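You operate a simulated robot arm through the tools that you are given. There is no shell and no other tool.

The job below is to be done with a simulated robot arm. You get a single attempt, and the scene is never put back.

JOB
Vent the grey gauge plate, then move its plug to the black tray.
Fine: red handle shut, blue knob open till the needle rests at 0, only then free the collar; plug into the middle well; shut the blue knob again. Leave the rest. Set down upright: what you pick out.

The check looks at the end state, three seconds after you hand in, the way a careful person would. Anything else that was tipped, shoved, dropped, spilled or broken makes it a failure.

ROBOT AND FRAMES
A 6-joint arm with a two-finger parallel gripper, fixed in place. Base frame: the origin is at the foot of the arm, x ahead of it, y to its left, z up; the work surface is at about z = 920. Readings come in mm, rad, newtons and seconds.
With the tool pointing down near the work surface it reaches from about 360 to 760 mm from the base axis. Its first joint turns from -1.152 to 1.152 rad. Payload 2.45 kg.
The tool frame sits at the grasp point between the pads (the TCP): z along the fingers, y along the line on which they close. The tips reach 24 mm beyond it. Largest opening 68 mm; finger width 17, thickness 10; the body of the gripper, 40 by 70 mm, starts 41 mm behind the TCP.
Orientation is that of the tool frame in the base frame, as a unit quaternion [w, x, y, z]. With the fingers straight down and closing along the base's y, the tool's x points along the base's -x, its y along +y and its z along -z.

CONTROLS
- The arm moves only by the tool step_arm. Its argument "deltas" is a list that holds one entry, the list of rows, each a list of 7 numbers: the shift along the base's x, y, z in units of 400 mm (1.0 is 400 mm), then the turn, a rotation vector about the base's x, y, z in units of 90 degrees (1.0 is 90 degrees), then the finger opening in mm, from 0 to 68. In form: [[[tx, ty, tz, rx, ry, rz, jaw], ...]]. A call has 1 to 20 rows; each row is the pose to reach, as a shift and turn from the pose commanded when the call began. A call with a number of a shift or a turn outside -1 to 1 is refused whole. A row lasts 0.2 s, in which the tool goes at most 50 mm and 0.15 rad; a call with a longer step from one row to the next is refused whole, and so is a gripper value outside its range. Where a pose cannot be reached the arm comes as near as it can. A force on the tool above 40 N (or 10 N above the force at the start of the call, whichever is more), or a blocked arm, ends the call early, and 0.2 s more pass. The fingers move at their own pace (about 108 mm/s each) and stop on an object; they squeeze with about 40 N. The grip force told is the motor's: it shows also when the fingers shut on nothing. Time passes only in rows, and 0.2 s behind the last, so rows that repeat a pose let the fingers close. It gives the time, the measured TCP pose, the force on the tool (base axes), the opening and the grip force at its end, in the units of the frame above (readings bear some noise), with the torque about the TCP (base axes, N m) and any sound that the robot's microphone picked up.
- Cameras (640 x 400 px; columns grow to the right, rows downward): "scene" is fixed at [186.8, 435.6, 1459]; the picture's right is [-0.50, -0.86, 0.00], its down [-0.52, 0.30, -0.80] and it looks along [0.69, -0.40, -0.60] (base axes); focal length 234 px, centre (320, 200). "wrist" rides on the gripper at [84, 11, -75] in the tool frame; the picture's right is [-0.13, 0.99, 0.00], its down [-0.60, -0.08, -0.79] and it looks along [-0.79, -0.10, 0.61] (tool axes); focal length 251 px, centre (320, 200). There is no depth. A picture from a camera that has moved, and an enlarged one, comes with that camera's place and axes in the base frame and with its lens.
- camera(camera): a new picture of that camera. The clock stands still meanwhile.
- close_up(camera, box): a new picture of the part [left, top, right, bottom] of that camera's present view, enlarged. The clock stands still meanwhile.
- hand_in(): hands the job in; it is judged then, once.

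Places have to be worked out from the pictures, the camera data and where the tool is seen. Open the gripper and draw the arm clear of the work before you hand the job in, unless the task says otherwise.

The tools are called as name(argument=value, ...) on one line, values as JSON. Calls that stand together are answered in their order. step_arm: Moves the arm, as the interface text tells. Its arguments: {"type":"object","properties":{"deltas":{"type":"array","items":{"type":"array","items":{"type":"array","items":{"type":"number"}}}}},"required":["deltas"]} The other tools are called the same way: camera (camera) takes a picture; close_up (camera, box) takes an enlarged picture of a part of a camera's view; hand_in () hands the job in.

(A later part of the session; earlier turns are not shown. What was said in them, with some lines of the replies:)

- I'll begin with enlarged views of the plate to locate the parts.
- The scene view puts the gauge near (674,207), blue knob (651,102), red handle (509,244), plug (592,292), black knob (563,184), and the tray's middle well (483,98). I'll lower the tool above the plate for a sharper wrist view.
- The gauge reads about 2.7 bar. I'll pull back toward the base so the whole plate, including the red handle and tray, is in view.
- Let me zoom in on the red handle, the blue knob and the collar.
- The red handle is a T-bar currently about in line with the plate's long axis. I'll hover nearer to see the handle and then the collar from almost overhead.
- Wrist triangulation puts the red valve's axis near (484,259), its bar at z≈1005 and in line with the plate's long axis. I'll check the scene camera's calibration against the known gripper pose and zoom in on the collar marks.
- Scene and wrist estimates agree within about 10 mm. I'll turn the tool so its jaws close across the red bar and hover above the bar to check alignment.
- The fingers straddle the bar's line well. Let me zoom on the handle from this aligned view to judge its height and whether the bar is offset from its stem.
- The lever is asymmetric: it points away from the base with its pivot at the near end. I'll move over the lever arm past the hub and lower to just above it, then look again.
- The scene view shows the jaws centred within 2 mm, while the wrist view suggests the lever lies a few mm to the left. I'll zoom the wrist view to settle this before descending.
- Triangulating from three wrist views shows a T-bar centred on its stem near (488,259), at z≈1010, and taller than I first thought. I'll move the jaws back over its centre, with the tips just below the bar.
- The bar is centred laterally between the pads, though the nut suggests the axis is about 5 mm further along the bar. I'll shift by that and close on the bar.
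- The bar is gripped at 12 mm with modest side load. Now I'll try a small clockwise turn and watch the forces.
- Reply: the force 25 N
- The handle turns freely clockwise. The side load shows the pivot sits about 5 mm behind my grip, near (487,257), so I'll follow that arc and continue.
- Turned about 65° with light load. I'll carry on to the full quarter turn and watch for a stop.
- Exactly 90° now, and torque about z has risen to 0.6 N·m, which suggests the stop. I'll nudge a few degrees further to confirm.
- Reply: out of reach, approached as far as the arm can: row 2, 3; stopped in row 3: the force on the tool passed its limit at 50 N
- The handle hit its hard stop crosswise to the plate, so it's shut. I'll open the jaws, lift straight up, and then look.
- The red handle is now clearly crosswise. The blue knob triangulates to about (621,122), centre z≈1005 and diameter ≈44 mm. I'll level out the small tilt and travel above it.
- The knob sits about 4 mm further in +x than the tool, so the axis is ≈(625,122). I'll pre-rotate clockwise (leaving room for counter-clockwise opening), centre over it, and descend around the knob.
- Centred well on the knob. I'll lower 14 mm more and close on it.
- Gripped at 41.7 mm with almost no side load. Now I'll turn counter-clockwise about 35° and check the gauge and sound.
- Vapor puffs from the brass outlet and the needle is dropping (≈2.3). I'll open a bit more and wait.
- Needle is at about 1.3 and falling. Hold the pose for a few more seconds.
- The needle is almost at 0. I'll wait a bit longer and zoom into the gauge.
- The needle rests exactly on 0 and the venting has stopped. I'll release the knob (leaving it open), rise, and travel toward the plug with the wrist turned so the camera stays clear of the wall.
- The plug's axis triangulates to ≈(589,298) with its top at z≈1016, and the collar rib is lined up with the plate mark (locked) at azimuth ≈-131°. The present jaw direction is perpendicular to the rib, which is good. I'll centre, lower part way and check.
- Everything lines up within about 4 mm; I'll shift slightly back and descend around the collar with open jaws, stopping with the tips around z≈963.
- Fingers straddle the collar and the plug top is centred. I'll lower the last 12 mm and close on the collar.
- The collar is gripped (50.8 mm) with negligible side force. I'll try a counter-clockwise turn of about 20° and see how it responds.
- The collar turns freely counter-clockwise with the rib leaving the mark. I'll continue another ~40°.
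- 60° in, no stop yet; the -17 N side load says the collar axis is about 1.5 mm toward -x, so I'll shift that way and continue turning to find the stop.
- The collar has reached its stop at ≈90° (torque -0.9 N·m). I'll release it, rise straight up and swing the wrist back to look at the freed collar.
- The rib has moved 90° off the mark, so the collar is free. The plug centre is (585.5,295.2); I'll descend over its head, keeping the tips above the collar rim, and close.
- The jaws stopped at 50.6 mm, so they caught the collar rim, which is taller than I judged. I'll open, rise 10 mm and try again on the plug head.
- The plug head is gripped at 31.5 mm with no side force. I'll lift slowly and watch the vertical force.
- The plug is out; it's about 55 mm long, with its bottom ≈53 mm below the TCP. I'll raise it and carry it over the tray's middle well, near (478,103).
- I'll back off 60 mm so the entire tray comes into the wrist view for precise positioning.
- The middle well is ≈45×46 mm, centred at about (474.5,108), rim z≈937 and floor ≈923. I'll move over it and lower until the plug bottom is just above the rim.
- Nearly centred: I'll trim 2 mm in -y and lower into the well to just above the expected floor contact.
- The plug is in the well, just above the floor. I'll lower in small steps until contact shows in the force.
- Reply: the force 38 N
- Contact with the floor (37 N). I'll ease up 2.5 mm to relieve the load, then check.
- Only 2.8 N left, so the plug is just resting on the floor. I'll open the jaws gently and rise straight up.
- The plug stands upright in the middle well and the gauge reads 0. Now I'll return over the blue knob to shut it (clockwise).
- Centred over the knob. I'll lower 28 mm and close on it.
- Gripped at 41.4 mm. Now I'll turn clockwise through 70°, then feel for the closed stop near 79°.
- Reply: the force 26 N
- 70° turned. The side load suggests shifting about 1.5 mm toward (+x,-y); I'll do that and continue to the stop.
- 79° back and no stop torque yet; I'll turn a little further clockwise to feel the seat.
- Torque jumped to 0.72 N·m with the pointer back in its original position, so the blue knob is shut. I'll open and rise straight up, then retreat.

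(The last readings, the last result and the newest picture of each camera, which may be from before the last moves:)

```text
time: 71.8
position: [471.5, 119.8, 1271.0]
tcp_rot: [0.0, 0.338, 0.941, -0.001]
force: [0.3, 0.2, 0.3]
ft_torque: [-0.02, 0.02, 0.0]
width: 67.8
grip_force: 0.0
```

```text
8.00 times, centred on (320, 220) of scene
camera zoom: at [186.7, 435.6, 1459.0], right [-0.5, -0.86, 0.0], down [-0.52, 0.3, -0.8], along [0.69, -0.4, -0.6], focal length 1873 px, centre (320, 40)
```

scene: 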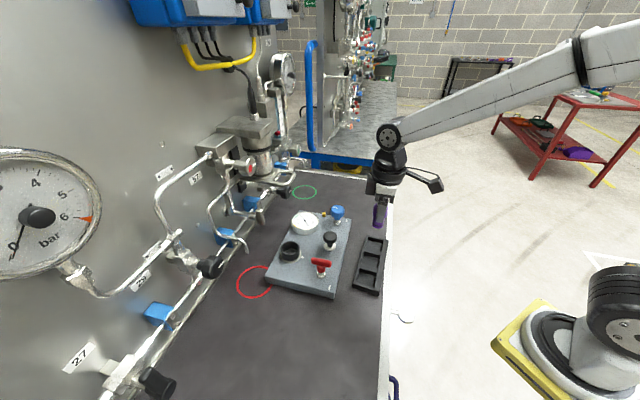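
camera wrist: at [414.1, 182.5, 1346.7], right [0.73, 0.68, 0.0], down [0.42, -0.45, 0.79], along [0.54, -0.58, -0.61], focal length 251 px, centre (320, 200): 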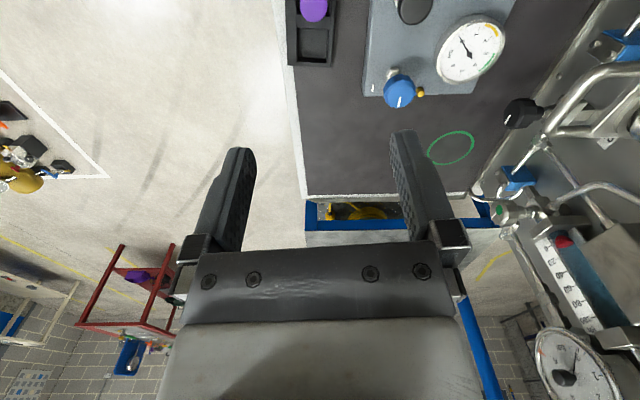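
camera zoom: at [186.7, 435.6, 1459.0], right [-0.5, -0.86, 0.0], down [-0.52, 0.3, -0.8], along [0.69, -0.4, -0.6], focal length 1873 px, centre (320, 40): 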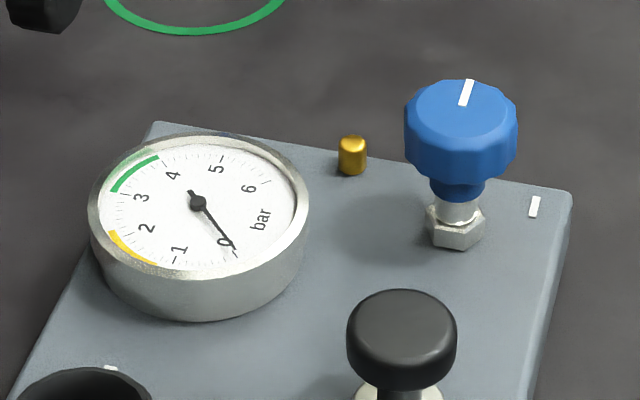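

Final views: red handle crosswise (shut), needle on 0, blue knob back at its shut position, collar free, and the plug upright in the middle well. Nothing else moved, and the gripper is open and clear of the work, so I'm handing in.

hand_in()

```text
The job is handed in.
```

The grey gauge plate is vented and its plug now stands upright in the middle well of the black tray. I've handed the job in, but no verdict came back.

The steps, in the order you gave:

- **Red handle:** turned a quarter turn clockwise to its stop, so it now sits crosswise to the plate. I took that as shut, and the needle went down to 0 afterwards.
- **Blue knob, venting:** opened about 79° until the needle came to rest on 0.
- **Collar:** turned about 90° counter-clockwise to its stop, only after the needle was at 0. On my first try for the plug, the jaws closed on the collar rim. I opened them, raised the gripper and gripped the plug head instead; the final pictures show no harm from it.
- **Plug:** lifted out and set down in the middle well.
- **Blue knob, shutting:** turned clockwise to its stop, with its pointer back where it started.

In the final pictures the gauge still reads 0, and the plate and tray have not shifted. The gripper is open and clear of the work.
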